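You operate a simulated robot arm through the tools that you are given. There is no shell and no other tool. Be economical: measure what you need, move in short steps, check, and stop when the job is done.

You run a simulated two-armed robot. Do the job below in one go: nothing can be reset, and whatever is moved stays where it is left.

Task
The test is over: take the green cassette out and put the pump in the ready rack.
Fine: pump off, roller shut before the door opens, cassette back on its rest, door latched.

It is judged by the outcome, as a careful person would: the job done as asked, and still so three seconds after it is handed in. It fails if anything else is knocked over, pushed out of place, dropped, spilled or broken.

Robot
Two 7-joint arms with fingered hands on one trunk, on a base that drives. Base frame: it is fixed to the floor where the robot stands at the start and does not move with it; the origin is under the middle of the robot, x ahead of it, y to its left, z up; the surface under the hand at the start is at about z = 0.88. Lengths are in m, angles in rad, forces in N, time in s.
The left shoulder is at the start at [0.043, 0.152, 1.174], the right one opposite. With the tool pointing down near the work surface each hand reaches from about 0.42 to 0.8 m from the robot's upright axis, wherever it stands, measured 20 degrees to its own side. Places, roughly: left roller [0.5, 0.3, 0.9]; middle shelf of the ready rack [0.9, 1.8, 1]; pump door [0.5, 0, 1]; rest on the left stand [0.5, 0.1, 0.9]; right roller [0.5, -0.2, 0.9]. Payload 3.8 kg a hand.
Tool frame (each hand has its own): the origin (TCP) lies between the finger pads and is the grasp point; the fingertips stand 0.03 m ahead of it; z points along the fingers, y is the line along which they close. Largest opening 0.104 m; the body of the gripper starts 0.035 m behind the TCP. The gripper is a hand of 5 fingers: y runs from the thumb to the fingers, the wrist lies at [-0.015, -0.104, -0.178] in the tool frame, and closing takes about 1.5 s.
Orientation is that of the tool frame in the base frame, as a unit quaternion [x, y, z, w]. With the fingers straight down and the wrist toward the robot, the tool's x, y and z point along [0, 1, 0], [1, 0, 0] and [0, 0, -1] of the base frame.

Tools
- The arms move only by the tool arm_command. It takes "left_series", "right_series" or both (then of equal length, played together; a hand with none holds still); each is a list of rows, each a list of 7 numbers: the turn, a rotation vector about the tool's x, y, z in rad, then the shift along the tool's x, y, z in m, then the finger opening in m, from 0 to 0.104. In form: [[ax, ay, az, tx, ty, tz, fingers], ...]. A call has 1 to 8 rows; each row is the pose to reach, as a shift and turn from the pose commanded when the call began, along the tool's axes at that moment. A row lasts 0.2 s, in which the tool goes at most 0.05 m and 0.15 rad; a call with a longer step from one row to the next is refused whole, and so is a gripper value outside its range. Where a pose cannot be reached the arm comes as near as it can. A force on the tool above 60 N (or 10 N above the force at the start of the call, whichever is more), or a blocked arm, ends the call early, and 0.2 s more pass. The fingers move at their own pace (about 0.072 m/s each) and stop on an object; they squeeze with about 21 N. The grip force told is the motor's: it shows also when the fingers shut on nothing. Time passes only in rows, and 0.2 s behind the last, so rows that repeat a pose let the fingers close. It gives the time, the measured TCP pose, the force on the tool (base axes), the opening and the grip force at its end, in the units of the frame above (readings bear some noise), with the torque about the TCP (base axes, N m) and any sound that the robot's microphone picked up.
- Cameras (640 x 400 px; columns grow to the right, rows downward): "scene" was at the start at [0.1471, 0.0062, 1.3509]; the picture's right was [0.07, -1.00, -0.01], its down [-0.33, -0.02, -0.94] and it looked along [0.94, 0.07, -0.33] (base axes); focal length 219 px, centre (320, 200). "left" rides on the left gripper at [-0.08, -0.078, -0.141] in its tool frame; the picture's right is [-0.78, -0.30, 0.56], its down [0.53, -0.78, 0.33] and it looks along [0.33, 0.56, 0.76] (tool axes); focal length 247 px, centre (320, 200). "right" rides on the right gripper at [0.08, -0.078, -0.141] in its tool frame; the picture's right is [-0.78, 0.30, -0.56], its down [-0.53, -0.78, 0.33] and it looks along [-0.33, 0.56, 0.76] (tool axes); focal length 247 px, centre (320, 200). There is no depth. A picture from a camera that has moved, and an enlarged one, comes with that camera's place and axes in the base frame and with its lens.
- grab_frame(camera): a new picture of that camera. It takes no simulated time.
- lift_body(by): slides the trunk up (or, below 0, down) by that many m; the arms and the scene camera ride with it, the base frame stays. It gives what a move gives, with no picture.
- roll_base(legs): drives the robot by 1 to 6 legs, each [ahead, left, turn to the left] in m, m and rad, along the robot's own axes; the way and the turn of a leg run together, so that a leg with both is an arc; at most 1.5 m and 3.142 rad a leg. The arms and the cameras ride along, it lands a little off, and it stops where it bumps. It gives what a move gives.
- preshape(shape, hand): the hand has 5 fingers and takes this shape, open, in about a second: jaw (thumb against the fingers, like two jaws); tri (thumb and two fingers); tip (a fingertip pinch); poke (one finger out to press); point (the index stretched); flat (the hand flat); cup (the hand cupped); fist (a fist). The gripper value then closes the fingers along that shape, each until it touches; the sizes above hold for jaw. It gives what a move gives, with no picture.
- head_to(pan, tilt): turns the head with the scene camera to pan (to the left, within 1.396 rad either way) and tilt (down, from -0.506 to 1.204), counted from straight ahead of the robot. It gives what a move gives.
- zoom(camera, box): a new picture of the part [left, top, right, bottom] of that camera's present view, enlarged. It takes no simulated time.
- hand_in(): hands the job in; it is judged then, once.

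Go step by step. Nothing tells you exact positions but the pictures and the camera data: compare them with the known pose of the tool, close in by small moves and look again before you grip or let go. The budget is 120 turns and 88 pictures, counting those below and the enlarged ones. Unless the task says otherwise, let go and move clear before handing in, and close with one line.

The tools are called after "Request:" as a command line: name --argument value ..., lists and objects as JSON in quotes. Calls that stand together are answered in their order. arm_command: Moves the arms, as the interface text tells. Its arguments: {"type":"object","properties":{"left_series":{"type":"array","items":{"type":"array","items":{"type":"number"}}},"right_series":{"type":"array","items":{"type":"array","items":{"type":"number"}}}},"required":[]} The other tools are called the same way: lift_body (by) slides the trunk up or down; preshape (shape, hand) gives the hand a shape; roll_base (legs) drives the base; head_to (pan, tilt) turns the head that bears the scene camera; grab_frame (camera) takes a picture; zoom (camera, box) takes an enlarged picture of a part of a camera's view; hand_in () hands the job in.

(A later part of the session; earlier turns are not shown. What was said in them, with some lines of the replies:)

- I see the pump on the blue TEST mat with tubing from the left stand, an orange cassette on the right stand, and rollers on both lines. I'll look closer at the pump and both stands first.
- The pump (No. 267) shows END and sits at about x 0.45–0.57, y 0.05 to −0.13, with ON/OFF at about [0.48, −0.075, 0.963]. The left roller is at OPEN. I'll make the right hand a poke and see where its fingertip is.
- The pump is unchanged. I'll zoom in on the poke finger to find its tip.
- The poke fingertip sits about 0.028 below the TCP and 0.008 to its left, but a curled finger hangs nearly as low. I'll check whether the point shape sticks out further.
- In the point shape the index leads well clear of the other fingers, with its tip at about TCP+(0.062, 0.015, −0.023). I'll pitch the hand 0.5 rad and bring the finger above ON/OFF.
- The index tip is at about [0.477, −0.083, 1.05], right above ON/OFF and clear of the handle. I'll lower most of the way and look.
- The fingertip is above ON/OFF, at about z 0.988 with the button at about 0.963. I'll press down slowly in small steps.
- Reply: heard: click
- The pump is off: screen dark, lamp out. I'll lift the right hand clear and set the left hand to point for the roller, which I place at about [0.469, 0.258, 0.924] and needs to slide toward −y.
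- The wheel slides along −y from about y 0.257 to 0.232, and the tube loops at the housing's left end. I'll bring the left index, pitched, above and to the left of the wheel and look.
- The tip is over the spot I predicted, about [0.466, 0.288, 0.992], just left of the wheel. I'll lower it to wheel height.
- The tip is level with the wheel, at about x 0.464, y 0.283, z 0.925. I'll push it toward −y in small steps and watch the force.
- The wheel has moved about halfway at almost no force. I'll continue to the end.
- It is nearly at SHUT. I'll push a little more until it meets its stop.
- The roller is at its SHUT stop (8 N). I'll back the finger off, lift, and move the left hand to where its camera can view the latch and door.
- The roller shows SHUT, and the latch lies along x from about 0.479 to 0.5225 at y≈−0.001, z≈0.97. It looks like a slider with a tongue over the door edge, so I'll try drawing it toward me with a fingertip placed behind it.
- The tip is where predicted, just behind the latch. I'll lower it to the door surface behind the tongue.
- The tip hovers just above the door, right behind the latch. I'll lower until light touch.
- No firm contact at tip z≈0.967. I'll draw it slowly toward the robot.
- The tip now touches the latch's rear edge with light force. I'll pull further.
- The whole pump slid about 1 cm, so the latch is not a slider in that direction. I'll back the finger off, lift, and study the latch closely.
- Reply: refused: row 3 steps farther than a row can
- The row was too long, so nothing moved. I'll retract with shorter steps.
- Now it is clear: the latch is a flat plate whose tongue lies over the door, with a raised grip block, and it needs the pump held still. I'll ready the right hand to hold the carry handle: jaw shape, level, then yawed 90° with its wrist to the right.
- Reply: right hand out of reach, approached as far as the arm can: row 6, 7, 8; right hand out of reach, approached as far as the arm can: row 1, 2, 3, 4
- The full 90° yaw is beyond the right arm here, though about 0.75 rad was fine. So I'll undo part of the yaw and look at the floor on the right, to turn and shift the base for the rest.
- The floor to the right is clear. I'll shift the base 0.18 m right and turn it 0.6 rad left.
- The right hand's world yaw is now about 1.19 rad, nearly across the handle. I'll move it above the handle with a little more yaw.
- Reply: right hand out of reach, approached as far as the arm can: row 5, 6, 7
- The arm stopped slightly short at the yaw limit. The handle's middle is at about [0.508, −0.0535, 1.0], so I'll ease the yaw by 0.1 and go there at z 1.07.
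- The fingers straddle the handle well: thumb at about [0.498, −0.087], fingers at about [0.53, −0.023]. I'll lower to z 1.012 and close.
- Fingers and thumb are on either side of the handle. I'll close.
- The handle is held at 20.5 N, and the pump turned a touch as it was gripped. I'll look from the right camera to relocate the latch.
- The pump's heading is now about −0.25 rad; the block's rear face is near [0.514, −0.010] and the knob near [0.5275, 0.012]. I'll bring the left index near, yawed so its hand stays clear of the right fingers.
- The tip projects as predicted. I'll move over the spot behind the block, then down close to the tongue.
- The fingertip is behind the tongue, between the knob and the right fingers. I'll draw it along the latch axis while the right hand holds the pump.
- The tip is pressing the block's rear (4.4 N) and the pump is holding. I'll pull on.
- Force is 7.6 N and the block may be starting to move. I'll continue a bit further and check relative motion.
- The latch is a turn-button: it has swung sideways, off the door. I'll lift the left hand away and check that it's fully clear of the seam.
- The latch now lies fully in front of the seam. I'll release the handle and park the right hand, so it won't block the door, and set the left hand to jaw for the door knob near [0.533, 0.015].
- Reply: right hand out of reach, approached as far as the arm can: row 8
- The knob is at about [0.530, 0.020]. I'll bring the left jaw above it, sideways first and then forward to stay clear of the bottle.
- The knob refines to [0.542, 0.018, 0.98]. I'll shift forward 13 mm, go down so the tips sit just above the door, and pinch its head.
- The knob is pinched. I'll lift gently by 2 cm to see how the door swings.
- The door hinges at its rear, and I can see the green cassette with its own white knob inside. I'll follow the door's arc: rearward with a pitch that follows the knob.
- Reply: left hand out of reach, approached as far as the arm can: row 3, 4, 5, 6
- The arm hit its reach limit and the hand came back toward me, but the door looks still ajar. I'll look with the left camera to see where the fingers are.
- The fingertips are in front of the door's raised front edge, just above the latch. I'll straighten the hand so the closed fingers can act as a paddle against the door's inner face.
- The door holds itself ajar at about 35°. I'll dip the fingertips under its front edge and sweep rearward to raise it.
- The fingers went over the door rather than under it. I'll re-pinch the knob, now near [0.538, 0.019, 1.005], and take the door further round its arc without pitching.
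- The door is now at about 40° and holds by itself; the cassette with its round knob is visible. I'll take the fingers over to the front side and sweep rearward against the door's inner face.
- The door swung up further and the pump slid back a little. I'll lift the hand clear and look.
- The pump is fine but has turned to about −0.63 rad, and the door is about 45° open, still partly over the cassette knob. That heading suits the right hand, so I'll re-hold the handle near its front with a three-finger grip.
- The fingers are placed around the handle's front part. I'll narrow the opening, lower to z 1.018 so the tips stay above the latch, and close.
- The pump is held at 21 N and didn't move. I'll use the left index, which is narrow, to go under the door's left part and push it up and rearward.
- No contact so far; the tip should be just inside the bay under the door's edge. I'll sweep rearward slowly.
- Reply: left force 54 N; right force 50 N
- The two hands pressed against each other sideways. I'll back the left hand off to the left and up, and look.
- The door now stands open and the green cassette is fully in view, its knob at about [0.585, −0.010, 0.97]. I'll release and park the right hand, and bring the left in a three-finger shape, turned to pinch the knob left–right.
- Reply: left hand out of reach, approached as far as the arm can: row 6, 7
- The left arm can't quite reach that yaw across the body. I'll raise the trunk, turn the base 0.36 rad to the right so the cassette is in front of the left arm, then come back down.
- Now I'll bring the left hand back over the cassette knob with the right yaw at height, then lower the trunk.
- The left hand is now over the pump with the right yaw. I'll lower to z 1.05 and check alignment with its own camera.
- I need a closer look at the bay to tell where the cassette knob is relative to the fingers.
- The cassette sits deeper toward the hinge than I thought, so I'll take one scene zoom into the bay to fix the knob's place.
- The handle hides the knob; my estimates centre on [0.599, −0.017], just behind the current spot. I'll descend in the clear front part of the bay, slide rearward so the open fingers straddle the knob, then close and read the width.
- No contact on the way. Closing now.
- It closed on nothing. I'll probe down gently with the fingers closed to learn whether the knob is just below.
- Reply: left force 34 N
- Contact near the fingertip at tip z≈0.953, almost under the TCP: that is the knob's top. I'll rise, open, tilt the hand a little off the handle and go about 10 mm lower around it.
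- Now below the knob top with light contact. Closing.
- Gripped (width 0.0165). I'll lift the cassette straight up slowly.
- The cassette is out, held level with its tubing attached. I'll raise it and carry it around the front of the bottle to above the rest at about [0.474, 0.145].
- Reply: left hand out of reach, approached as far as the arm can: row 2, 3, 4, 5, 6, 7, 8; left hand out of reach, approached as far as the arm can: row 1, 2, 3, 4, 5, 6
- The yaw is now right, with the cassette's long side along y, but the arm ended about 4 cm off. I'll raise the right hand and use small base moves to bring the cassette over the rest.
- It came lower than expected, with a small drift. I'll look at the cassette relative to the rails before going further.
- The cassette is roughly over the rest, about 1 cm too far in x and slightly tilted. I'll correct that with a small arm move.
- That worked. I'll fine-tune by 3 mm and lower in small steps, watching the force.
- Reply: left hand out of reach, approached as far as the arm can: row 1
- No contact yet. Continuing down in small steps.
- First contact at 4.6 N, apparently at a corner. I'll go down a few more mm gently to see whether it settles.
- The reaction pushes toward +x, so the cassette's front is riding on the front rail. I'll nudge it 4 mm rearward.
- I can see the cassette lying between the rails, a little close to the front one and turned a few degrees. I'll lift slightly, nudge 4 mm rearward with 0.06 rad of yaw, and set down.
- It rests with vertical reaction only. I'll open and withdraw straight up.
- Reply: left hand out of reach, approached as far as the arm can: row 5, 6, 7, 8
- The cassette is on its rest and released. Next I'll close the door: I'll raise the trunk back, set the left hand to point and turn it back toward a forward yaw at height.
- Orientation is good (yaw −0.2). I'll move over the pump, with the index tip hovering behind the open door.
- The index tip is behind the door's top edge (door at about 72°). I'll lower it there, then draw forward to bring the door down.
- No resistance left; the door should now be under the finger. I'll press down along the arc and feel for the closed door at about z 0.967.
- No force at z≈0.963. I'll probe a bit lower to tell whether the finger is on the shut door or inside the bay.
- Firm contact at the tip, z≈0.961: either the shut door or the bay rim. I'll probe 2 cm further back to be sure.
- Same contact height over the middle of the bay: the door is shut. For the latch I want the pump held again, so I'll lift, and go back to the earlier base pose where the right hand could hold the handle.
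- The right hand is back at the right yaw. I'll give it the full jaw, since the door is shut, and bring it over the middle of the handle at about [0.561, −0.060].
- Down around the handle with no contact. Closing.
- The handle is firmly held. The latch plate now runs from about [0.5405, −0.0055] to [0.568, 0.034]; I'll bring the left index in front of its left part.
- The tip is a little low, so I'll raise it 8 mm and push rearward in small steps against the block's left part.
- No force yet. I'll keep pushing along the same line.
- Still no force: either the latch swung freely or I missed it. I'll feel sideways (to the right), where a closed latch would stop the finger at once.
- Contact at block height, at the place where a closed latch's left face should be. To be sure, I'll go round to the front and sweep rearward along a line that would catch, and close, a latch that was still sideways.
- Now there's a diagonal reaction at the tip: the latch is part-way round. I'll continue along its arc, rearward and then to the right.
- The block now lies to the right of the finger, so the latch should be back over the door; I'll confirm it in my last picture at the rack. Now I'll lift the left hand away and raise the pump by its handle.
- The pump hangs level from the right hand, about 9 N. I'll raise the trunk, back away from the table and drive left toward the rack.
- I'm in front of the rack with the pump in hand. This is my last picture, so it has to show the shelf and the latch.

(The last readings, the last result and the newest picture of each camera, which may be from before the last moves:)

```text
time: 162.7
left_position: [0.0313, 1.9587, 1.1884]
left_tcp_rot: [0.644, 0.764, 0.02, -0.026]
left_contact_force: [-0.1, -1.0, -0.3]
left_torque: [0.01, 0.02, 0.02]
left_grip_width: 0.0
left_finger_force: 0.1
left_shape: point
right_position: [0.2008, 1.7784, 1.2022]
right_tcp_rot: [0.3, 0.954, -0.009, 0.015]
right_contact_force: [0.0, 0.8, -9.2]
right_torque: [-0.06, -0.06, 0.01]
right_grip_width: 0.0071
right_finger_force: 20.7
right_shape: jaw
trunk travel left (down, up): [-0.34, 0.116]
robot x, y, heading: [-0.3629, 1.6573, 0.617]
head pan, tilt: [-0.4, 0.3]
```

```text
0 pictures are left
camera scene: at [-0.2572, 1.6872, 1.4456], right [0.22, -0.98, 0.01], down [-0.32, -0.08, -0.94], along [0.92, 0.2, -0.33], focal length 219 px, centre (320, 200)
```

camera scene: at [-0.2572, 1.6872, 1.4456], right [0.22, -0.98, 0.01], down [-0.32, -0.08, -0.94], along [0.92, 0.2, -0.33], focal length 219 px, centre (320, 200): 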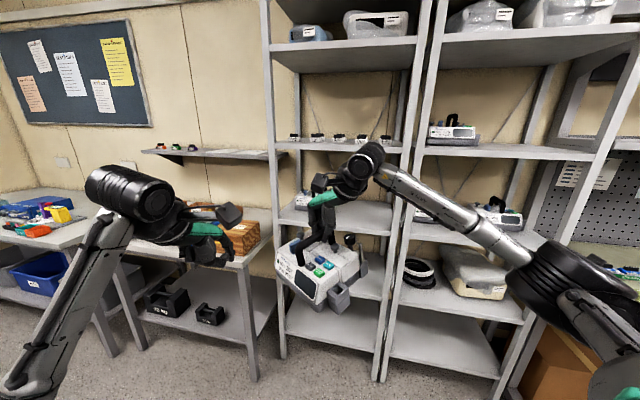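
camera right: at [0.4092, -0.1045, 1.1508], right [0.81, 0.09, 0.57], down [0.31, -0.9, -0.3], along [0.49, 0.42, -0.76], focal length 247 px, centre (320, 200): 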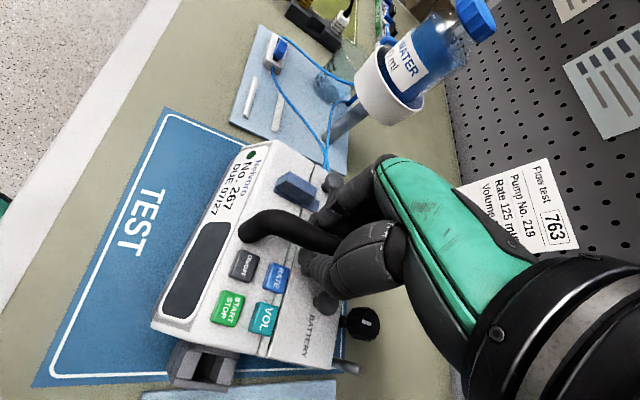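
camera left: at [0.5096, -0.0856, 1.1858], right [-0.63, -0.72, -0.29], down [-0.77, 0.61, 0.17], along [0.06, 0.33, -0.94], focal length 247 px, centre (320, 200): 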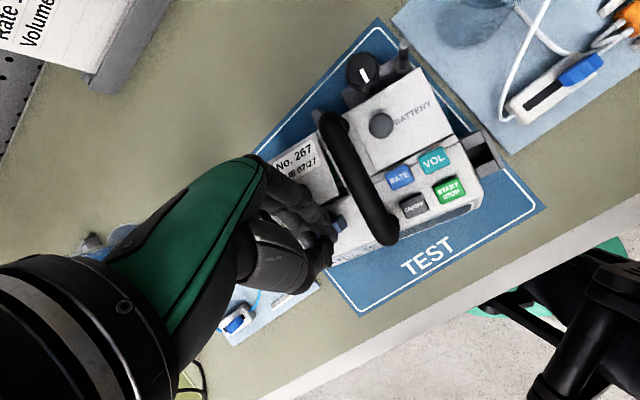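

The ready rack's middle shelf is the one behind the pump: front edge at x≈0.69, bay from y≈1.52 to 2.12, another pump near y 2.04, free space in between. The latch is too small to judge in this view. I'll pull the left hand back, drive partway in, and lower to entry height.

Request:
arm_command --left_series '[[0, 0, 0, 0, -0.04, 0, 0], [0, 0, 0, 0, -0.08, 0, 0], [0, 0, 0, 0, -0.11, 0, 0]]'

Request:
roll_base --legs '[[0.277, -0.215, 0]]'

Request:
lift_body --by -0.08

```text
time: 163.5
left_position: [-0.0788, 1.9379, 1.1881]
left_tcp_rot: [0.644, 0.764, 0.019, -0.025]
left_contact_force: [0.4, 0.2, 0.2]
left_torque: [-0.01, 0.02, 0.02]
left_grip_width: 0.0002
left_finger_force: 0.1
left_shape: point
right_position: [0.2004, 1.7785, 1.2039]
right_tcp_rot: [0.301, 0.953, -0.008, 0.015]
right_contact_force: [-0.3, 0.3, -8.5]
right_torque: [-0.01, -0.05, -0.01]
right_grip_width: 0.007
right_finger_force: 21.0
right_shape: jaw
trunk travel left (down, up): [-0.34, 0.116]
robot x, y, heading: [-0.3638, 1.6542, 0.614]
head pan, tilt: [-0.4, 0.3]
```

```text
time: 165.8
left_position: [0.2694, 1.9201, 1.189]
left_tcp_rot: [0.644, 0.764, 0.021, -0.025]
left_contact_force: [-0.3, 0.5, -0.2]
left_torque: [0.0, 0.0, 0.01]
left_grip_width: 0.0
left_finger_force: 0.0
left_shape: point
right_position: [0.5482, 1.7614, 1.2051]
right_tcp_rot: [0.3, 0.954, -0.009, 0.016]
right_contact_force: [-0.1, -0.1, -9.7]
right_torque: [-0.06, -0.08, 0.05]
right_grip_width: 0.0068
right_finger_force: 21.0
right_shape: jaw
trunk travel left (down, up): [-0.34, 0.116]
robot x, y, heading: [-0.0172, 1.6379, 0.621]
head pan, tilt: [-0.4, 0.3]
```

```text
time: 167.0
left_position: [0.2703, 1.9194, 1.1081]
left_tcp_rot: [0.643, 0.765, 0.02, -0.025]
left_contact_force: [0.3, 0.6, -0.1]
left_torque: [0.01, 0.0, -0.02]
left_grip_width: 0.0
left_finger_force: 0.0
left_shape: point
right_position: [0.5486, 1.7627, 1.1246]
right_tcp_rot: [0.3, 0.954, -0.009, 0.015]
right_contact_force: [0.1, 1.2, -9.9]
right_torque: [-0.05, -0.04, -0.02]
right_grip_width: 0.0069
right_finger_force: 21.3
right_shape: jaw
trunk travel left (down, up): [-0.26, 0.196]
robot x, y, heading: [-0.0174, 1.6378, 0.616]
head pan, tilt: [-0.4, 0.3]
```

The pump's bottom is at about z 0.993, with the leading edge just short of the shelf. I'll advance in short steps and watch for any bump.

Request:
roll_base --legs '[[0.0653, -0.0463, 0]]'

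Request:
roll_base --legs '[[0.0653, -0.0463, 0]]'

```text
time: 168.0
left_position: [0.3482, 1.9201, 1.1096]
left_tcp_rot: [0.643, 0.765, 0.021, -0.026]
left_contact_force: [-0.2, -0.1, 1.3]
left_torque: [0.0, 0.02, 0.01]
left_grip_width: 0.0004
left_finger_force: 0.0
left_shape: point
right_position: [0.626, 1.7616, 1.1252]
right_tcp_rot: [0.3, 0.954, -0.008, 0.017]
right_contact_force: [-0.7, 0.3, -7.3]
right_torque: [0.02, 0.01, 0.08]
right_grip_width: 0.007
right_finger_force: 21.1
right_shape: jaw
trunk travel left (down, up): [-0.26, 0.196]
robot x, y, heading: [0.0664, 1.6347, 0.622]
head pan, tilt: [-0.4, 0.3]
```

```text
time: 169.1
left_position: [0.4298, 1.9197, 1.1079]
left_tcp_rot: [0.643, 0.765, 0.019, -0.025]
left_contact_force: [-0.7, 0.4, -0.2]
left_torque: [0.0, 0.02, -0.01]
left_grip_width: 0.0
left_finger_force: 0.0
left_shape: point
right_position: [0.7096, 1.7627, 1.1222]
right_tcp_rot: [0.3, 0.954, -0.009, 0.017]
right_contact_force: [-0.6, 0.0, -8.0]
right_torque: [0.0, -0.16, 0.02]
right_grip_width: 0.0069
right_finger_force: 21.3
right_shape: jaw
trunk travel left (down, up): [-0.26, 0.196]
robot x, y, heading: [0.1422, 1.6398, 0.619]
head pan, tilt: [-0.4, 0.3]
```

No bump, and the pump is about half over the shelf. One more step in.

Request:
roll_base --legs '[[0.0653, -0.0463, 0]]'

```text
time: 170.1
left_position: [0.4575, 1.9086, 1.1157]
left_tcp_rot: [0.648, 0.761, 0.027, -0.017]
left_contact_force: [-0.9, 0.4, -0.9]
left_torque: [-0.01, -0.04, -0.03]
left_grip_width: 0.0
left_finger_force: 0.0
left_shape: point
right_position: [0.7108, 1.7593, 1.1194]
right_tcp_rot: [0.276, 0.961, -0.02, 0.026]
right_contact_force: [0.5, 1.7, -4.7]
right_torque: [0.09, 0.02, 0.02]
right_grip_width: 0.007
right_finger_force: 21.2
right_shape: jaw
trunk travel left (down, up): [-0.26, 0.196]
robot x, y, heading: [0.1862, 1.6332, 0.604]
head pan, tilt: [-0.4, 0.3]
stopped in leg 1: the robot was blocked; the commanded pose is now the measured one
```

The wrist met the upper shelf's front edge. I'll back out, turn the hand so the wrist trails directly behind, and then enter again to gain depth.

Request:
roll_base --legs '[[-0.132, 0.091, 0]]'

Request:
arm_command --right_series '[[0, 0, 0.14, 0, 0, -0.01, 0], [0, 0, 0.28, 0, 0, -0.01, 0], [0, 0, 0.42, 0, 0, -0.01, 0], [0, 0, 0.56, 0, 0, -0.01, 0], [0, 0, 0.7, 0, 0, -0.01, 0], [0, 0, 0.84, 0, 0, -0.01, 0], [0, 0, 0.9, 0, 0, -0.01, 0], [0, 0, 0.9, 0, 0, -0.01, 0]]'

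```text
time: 171.5
left_position: [0.3182, 1.9078, 1.1077]
left_tcp_rot: [0.648, 0.761, 0.02, -0.026]
left_contact_force: [-0.3, 0.2, -0.2]
left_torque: [-0.03, 0.03, 0.01]
left_grip_width: 0.0
left_finger_force: 0.0
left_shape: point
right_position: [0.5757, 1.7542, 1.1025]
right_tcp_rot: [0.28, 0.96, -0.027, 0.012]
right_contact_force: [-1.0, 0.4, -9.2]
right_torque: [0.07, -0.1, 0.0]
right_grip_width: 0.0064
right_finger_force: 21.2
right_shape: jaw
trunk travel left (down, up): [-0.26, 0.196]
robot x, y, heading: [0.0283, 1.6312, 0.6]
head pan, tilt: [-0.4, 0.3]
```

```text
time: 173.3
left_position: [0.3189, 1.9066, 1.1088]
left_tcp_rot: [0.648, 0.761, 0.02, -0.025]
left_contact_force: [-0.8, 0.9, -0.1]
left_torque: [-0.01, -0.01, -0.01]
left_grip_width: 0.0
left_finger_force: 0.0
left_shape: point
right_position: [0.5756, 1.7557, 1.1125]
right_tcp_rot: [0.669, 0.743, -0.017, 0.024]
right_contact_force: [-1.1, -0.2, -8.4]
right_torque: [0.06, 0.01, 0.04]
right_grip_width: 0.0065
right_finger_force: 21.1
right_shape: jaw
trunk travel left (down, up): [-0.26, 0.196]
robot x, y, heading: [0.031, 1.6273, 0.604]
head pan, tilt: [-0.4, 0.3]
```

The hand is turned (yaw 0.1) with the wrist straight behind. I'll raise to clear the shelf and drive in to TCP x≈0.755.

Request:
arm_command --right_series '[[0, 0, 0, 0, 0, -0.007, 0], [0, 0, 0, 0, 0, -0.014, 0], [0, 0, 0, 0, 0, -0.014, 0]]'

Request:
roll_base --legs '[[0.074, -0.051, 0], [0.0715, -0.0495, 0]]'

```text
time: 174.1
left_position: [0.3192, 1.9069, 1.1078]
left_tcp_rot: [0.647, 0.761, 0.02, -0.026]
left_contact_force: [-0.6, 0.2, -0.1]
left_torque: [0.02, -0.01, -0.02]
left_grip_width: 0.0
left_finger_force: 0.1
left_shape: point
right_position: [0.5745, 1.7574, 1.1278]
right_tcp_rot: [0.669, 0.743, -0.019, 0.023]
right_contact_force: [-1.0, 0.9, -8.8]
right_torque: [-0.05, -0.08, 0.02]
right_grip_width: 0.0065
right_finger_force: 21.1
right_shape: jaw
trunk travel left (down, up): [-0.26, 0.196]
robot x, y, heading: [0.0278, 1.6301, 0.604]
head pan, tilt: [-0.4, 0.3]
```

```text
time: 176.1
left_position: [0.4747, 1.9039, 1.1134]
left_tcp_rot: [0.649, 0.76, 0.025, -0.02]
left_contact_force: [1.0, -0.1, 0.8]
left_torque: [0.02, 0.02, 0.02]
left_grip_width: 0.0002
left_finger_force: 0.0
left_shape: point
right_position: [0.7249, 1.7554, 1.1318]
right_tcp_rot: [0.664, 0.747, -0.016, 0.031]
right_contact_force: [-3.5, -1.0, -3.5]
right_torque: [-0.03, 0.05, -0.03]
right_grip_width: 0.0071
right_finger_force: 20.4
right_shape: jaw
trunk travel left (down, up): [-0.26, 0.196]
robot x, y, heading: [0.1976, 1.6278, 0.602]
head pan, tilt: [-0.4, 0.3]
stopped in leg 2: the robot was blocked; the commanded pose is now the measured one
```

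It's the base that bumps the rack, not the wrist. I'll back off 3 cm and extend the arm forward instead.

Request:
roll_base --legs '[[-0.025, 0.017, 0]]'

Request:
arm_command --right_series '[[0, 0, 0, 0, 0.015, -0.003, 0], [0, 0, 0, 0, 0.03, -0.003, 0], [0, 0, 0, 0, 0.045, -0.003, 0], [0, 0, 0, 0, 0.06, -0.003, 0], [0, 0, 0, 0, 0.075, -0.003, 0], [0, 0, 0, 0, 0.09, -0.003, 0], [0, 0, 0, 0, 0.1, -0.003, 0]]'

```text
time: 176.9
left_position: [0.4601, 1.9059, 1.108]
left_tcp_rot: [0.648, 0.761, 0.019, -0.026]
left_contact_force: [0.5, -0.5, 0.2]
left_torque: [0.0, -0.01, -0.03]
left_grip_width: 0.0
left_finger_force: 0.1
left_shape: point
right_position: [0.7123, 1.7564, 1.1221]
right_tcp_rot: [0.666, 0.746, -0.022, 0.025]
right_contact_force: [-3.0, -0.2, 1.4]
right_torque: [-0.04, 0.18, -0.03]
right_grip_width: 0.0065
right_finger_force: 21.0
right_shape: jaw
trunk travel left (down, up): [-0.26, 0.196]
robot x, y, heading: [0.1682, 1.6304, 0.606]
head pan, tilt: [-0.4, 0.3]
```

```text
time: 178.7
left_position: [0.4501, 1.8992, 1.1135]
left_tcp_rot: [0.652, 0.757, 0.025, -0.021]
left_contact_force: [0.2, 0.1, -0.2]
left_torque: [-0.01, -0.03, 0.0]
left_grip_width: 0.0
left_finger_force: 0.1
left_shape: point
right_position: [0.78, 1.7691, 1.1171]
right_tcp_rot: [0.643, 0.764, -0.03, 0.042]
right_contact_force: [-0.1, -3.2, -3.9]
right_torque: [0.11, 0.07, 0.15]
right_grip_width: 0.0065
right_finger_force: 21.0
right_shape: jaw
trunk travel left (down, up): [-0.26, 0.196]
robot x, y, heading: [0.1667, 1.6276, 0.598]
head pan, tilt: [-0.4, 0.3]
stopped in row 7 (right hand): the arm was blocked; the commanded pose is now the measured one
```

TCP is at x 0.78 and the pump is resting mostly on the shelf, about 9 cm inside its edge at centre. I'll let it down the last few millimetres and read the load.

Request:
arm_command --right_series '[[0, 0, 0, 0, 0, 0.003, 0], [0, 0, 0, 0, 0, 0.006, 0], [0, 0, 0, 0, 0, 0.006, 0]]'

```text
time: 179.5
left_position: [0.4485, 1.9008, 1.1124]
left_tcp_rot: [0.651, 0.759, 0.024, -0.021]
left_contact_force: [0.4, 1.1, -0.8]
left_torque: [0.03, 0.01, -0.02]
left_grip_width: 0.0
left_finger_force: 0.0
left_shape: point
right_position: [0.7783, 1.7729, 1.113]
right_tcp_rot: [0.642, 0.765, -0.028, 0.042]
right_contact_force: [1.0, -0.5, 0.2]
right_torque: [0.02, 0.04, 0.1]
right_grip_width: 0.0066
right_finger_force: 20.2
right_shape: jaw
trunk travel left (down, up): [-0.26, 0.196]
robot x, y, heading: [0.1668, 1.6264, 0.596]
head pan, tilt: [-0.4, 0.3]
```

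The shelf now carries the load. I'll open the hand and swing it off the handle with the wrist dropping, so it doesn't rise into the shelf above.

Request:
arm_command --right_series '[[0, 0, 0, 0, 0, 0, 0.04], [0, 0, 0, 0, 0, 0, 0.09], [0, 0, 0, 0, 0, 0, 0.09], [-0.14, 0, 0, 0, -0.005, -0.006, 0.09], [-0.28, 0, 0, 0, -0.011, -0.012, 0.09], [-0.42, 0, 0, 0, -0.016, -0.018, 0.09], [-0.56, 0, 0, 0, -0.021, -0.025, 0.09], [-0.7, 0, 0, 0, -0.027, -0.033, 0.09]]'

```text
time: 181.2
left_position: [0.4559, 1.9001, 1.1091]
left_tcp_rot: [0.65, 0.759, 0.022, -0.024]
left_contact_force: [-0.2, 0.3, -0.2]
left_torque: [-0.02, 0.03, 0.02]
left_grip_width: 0.0
left_finger_force: 0.0
left_shape: point
right_position: [0.7643, 1.773, 1.1448]
right_tcp_rot: [0.607, 0.741, 0.193, 0.213]
right_contact_force: [-11.5, -9.4, 32.2]
right_torque: [-1.44, 4.73, 0.71]
right_grip_width: 0.0898
right_finger_force: 0.0
right_shape: jaw
trunk travel left (down, up): [-0.26, 0.196]
robot x, y, heading: [0.1648, 1.6238, 0.6]
head pan, tilt: [-0.4, 0.3]
stopped in row 8 (right hand): the force on the tool passed its limit at 66 N (the readings are from after the stop); the commanded pose is now the measured one
```

The palm's heel is pressing on something beneath. I'll raise straight up a little to unload, then draw the hand back out.

Request:
arm_command --right_series '[[0, 0, 0, 0, 0.0057, -0.0083, 0.09], [0, 0, 0, 0, 0.0113, -0.0165, 0.09], [0, 0, 0, 0, 0.017, -0.025, 0.09], [0, 0, 0, 0, 0.017, -0.025, 0.09]]'

```text
time: 182.2
left_position: [0.4574, 1.9012, 1.1089]
left_tcp_rot: [0.651, 0.759, 0.02, -0.025]
left_contact_force: [-1.0, -0.8, 0.2]
left_torque: [0.0, 0.01, 0.01]
left_grip_width: 0.0
left_finger_force: 0.2
left_shape: point
right_position: [0.7664, 1.7757, 1.167]
right_tcp_rot: [0.607, 0.742, 0.187, 0.214]
right_contact_force: [-1.7, -1.9, -0.4]
right_torque: [-0.03, 0.02, 0.05]
right_grip_width: 0.0896
right_finger_force: 0.1
right_shape: jaw
trunk travel left (down, up): [-0.26, 0.196]
robot x, y, heading: [0.1652, 1.6266, 0.601]
head pan, tilt: [-0.4, 0.3]
```

Free again. Now I'll draw the hand back out of the bay.

Request:
arm_command --right_series '[[0, 0, 0, 0, -0.02, -0.018, 0.09], [0, 0, 0, 0, -0.036, -0.03, 0.09], [0, 0, 0, 0, -0.053, -0.042, 0.09], [0, 0, 0, 0, -0.07, -0.053, 0.09], [0, 0, 0, 0, -0.09, -0.066, 0.09], [0, 0, 0, 0, -0.11, -0.08, 0.09], [0, 0, 0, 0, -0.13, -0.093, 0.09]]'

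```text
time: 183.8
left_position: [0.4563, 1.9008, 1.1085]
left_tcp_rot: [0.65, 0.759, 0.021, -0.025]
left_contact_force: [0.8, -0.2, -0.4]
left_torque: [0.03, -0.03, 0.01]
left_grip_width: 0.0
left_finger_force: 0.1
left_shape: point
right_position: [0.6099, 1.7487, 1.1774]
right_tcp_rot: [0.607, 0.743, 0.187, 0.213]
right_contact_force: [-1.1, 0.3, -0.9]
right_torque: [0.02, -0.01, -0.04]
right_grip_width: 0.0901
right_finger_force: 0.2
right_shape: jaw
trunk travel left (down, up): [-0.26, 0.196]
robot x, y, heading: [0.1671, 1.6252, 0.602]
head pan, tilt: [-0.4, 0.3]
```

The hand came out with no contact, so the pump should be standing on the shelf. I'll back the robot clear and hand in.

Request:
roll_base --legs '[[-0.206, 0.141, 0]]'

Request:
hand_in

```text
time: 185.6
left_position: [0.213, 1.9028, 1.1083]
left_tcp_rot: [0.651, 0.758, 0.021, -0.025]
left_contact_force: [0.9, 0.4, 0.2]
left_torque: [0.01, -0.03, -0.03]
left_grip_width: 0.0002
left_finger_force: 0.1
left_shape: point
right_position: [0.3668, 1.7489, 1.1751]
right_tcp_rot: [0.607, 0.742, 0.187, 0.213]
right_contact_force: [0.1, 0.0, 0.0]
right_torque: [0.03, -0.02, 0.0]
right_grip_width: 0.0897
right_finger_force: 0.0
right_shape: jaw
trunk travel left (down, up): [-0.26, 0.196]
robot x, y, heading: [-0.078, 1.6257, 0.595]
head pan, tilt: [-0.4, 0.3]
```

```text
The job is handed in.
```

I handed the job in, but two results are unconfirmed: whether the latch is fully home, and how the pump sits in the ready rack. I saw the pump switch off and the roller reach SHUT before I opened the door. I lowered the green cassette between the rails of its rest, and the door felt shut. I turned the latch back by touch only. The pump is on the rack's middle shelf, turned sideways and near the front; as I let go, my hand pressed on something beneath it, probably the pump, with up to 66 N, and I had no pictures left to check after that.
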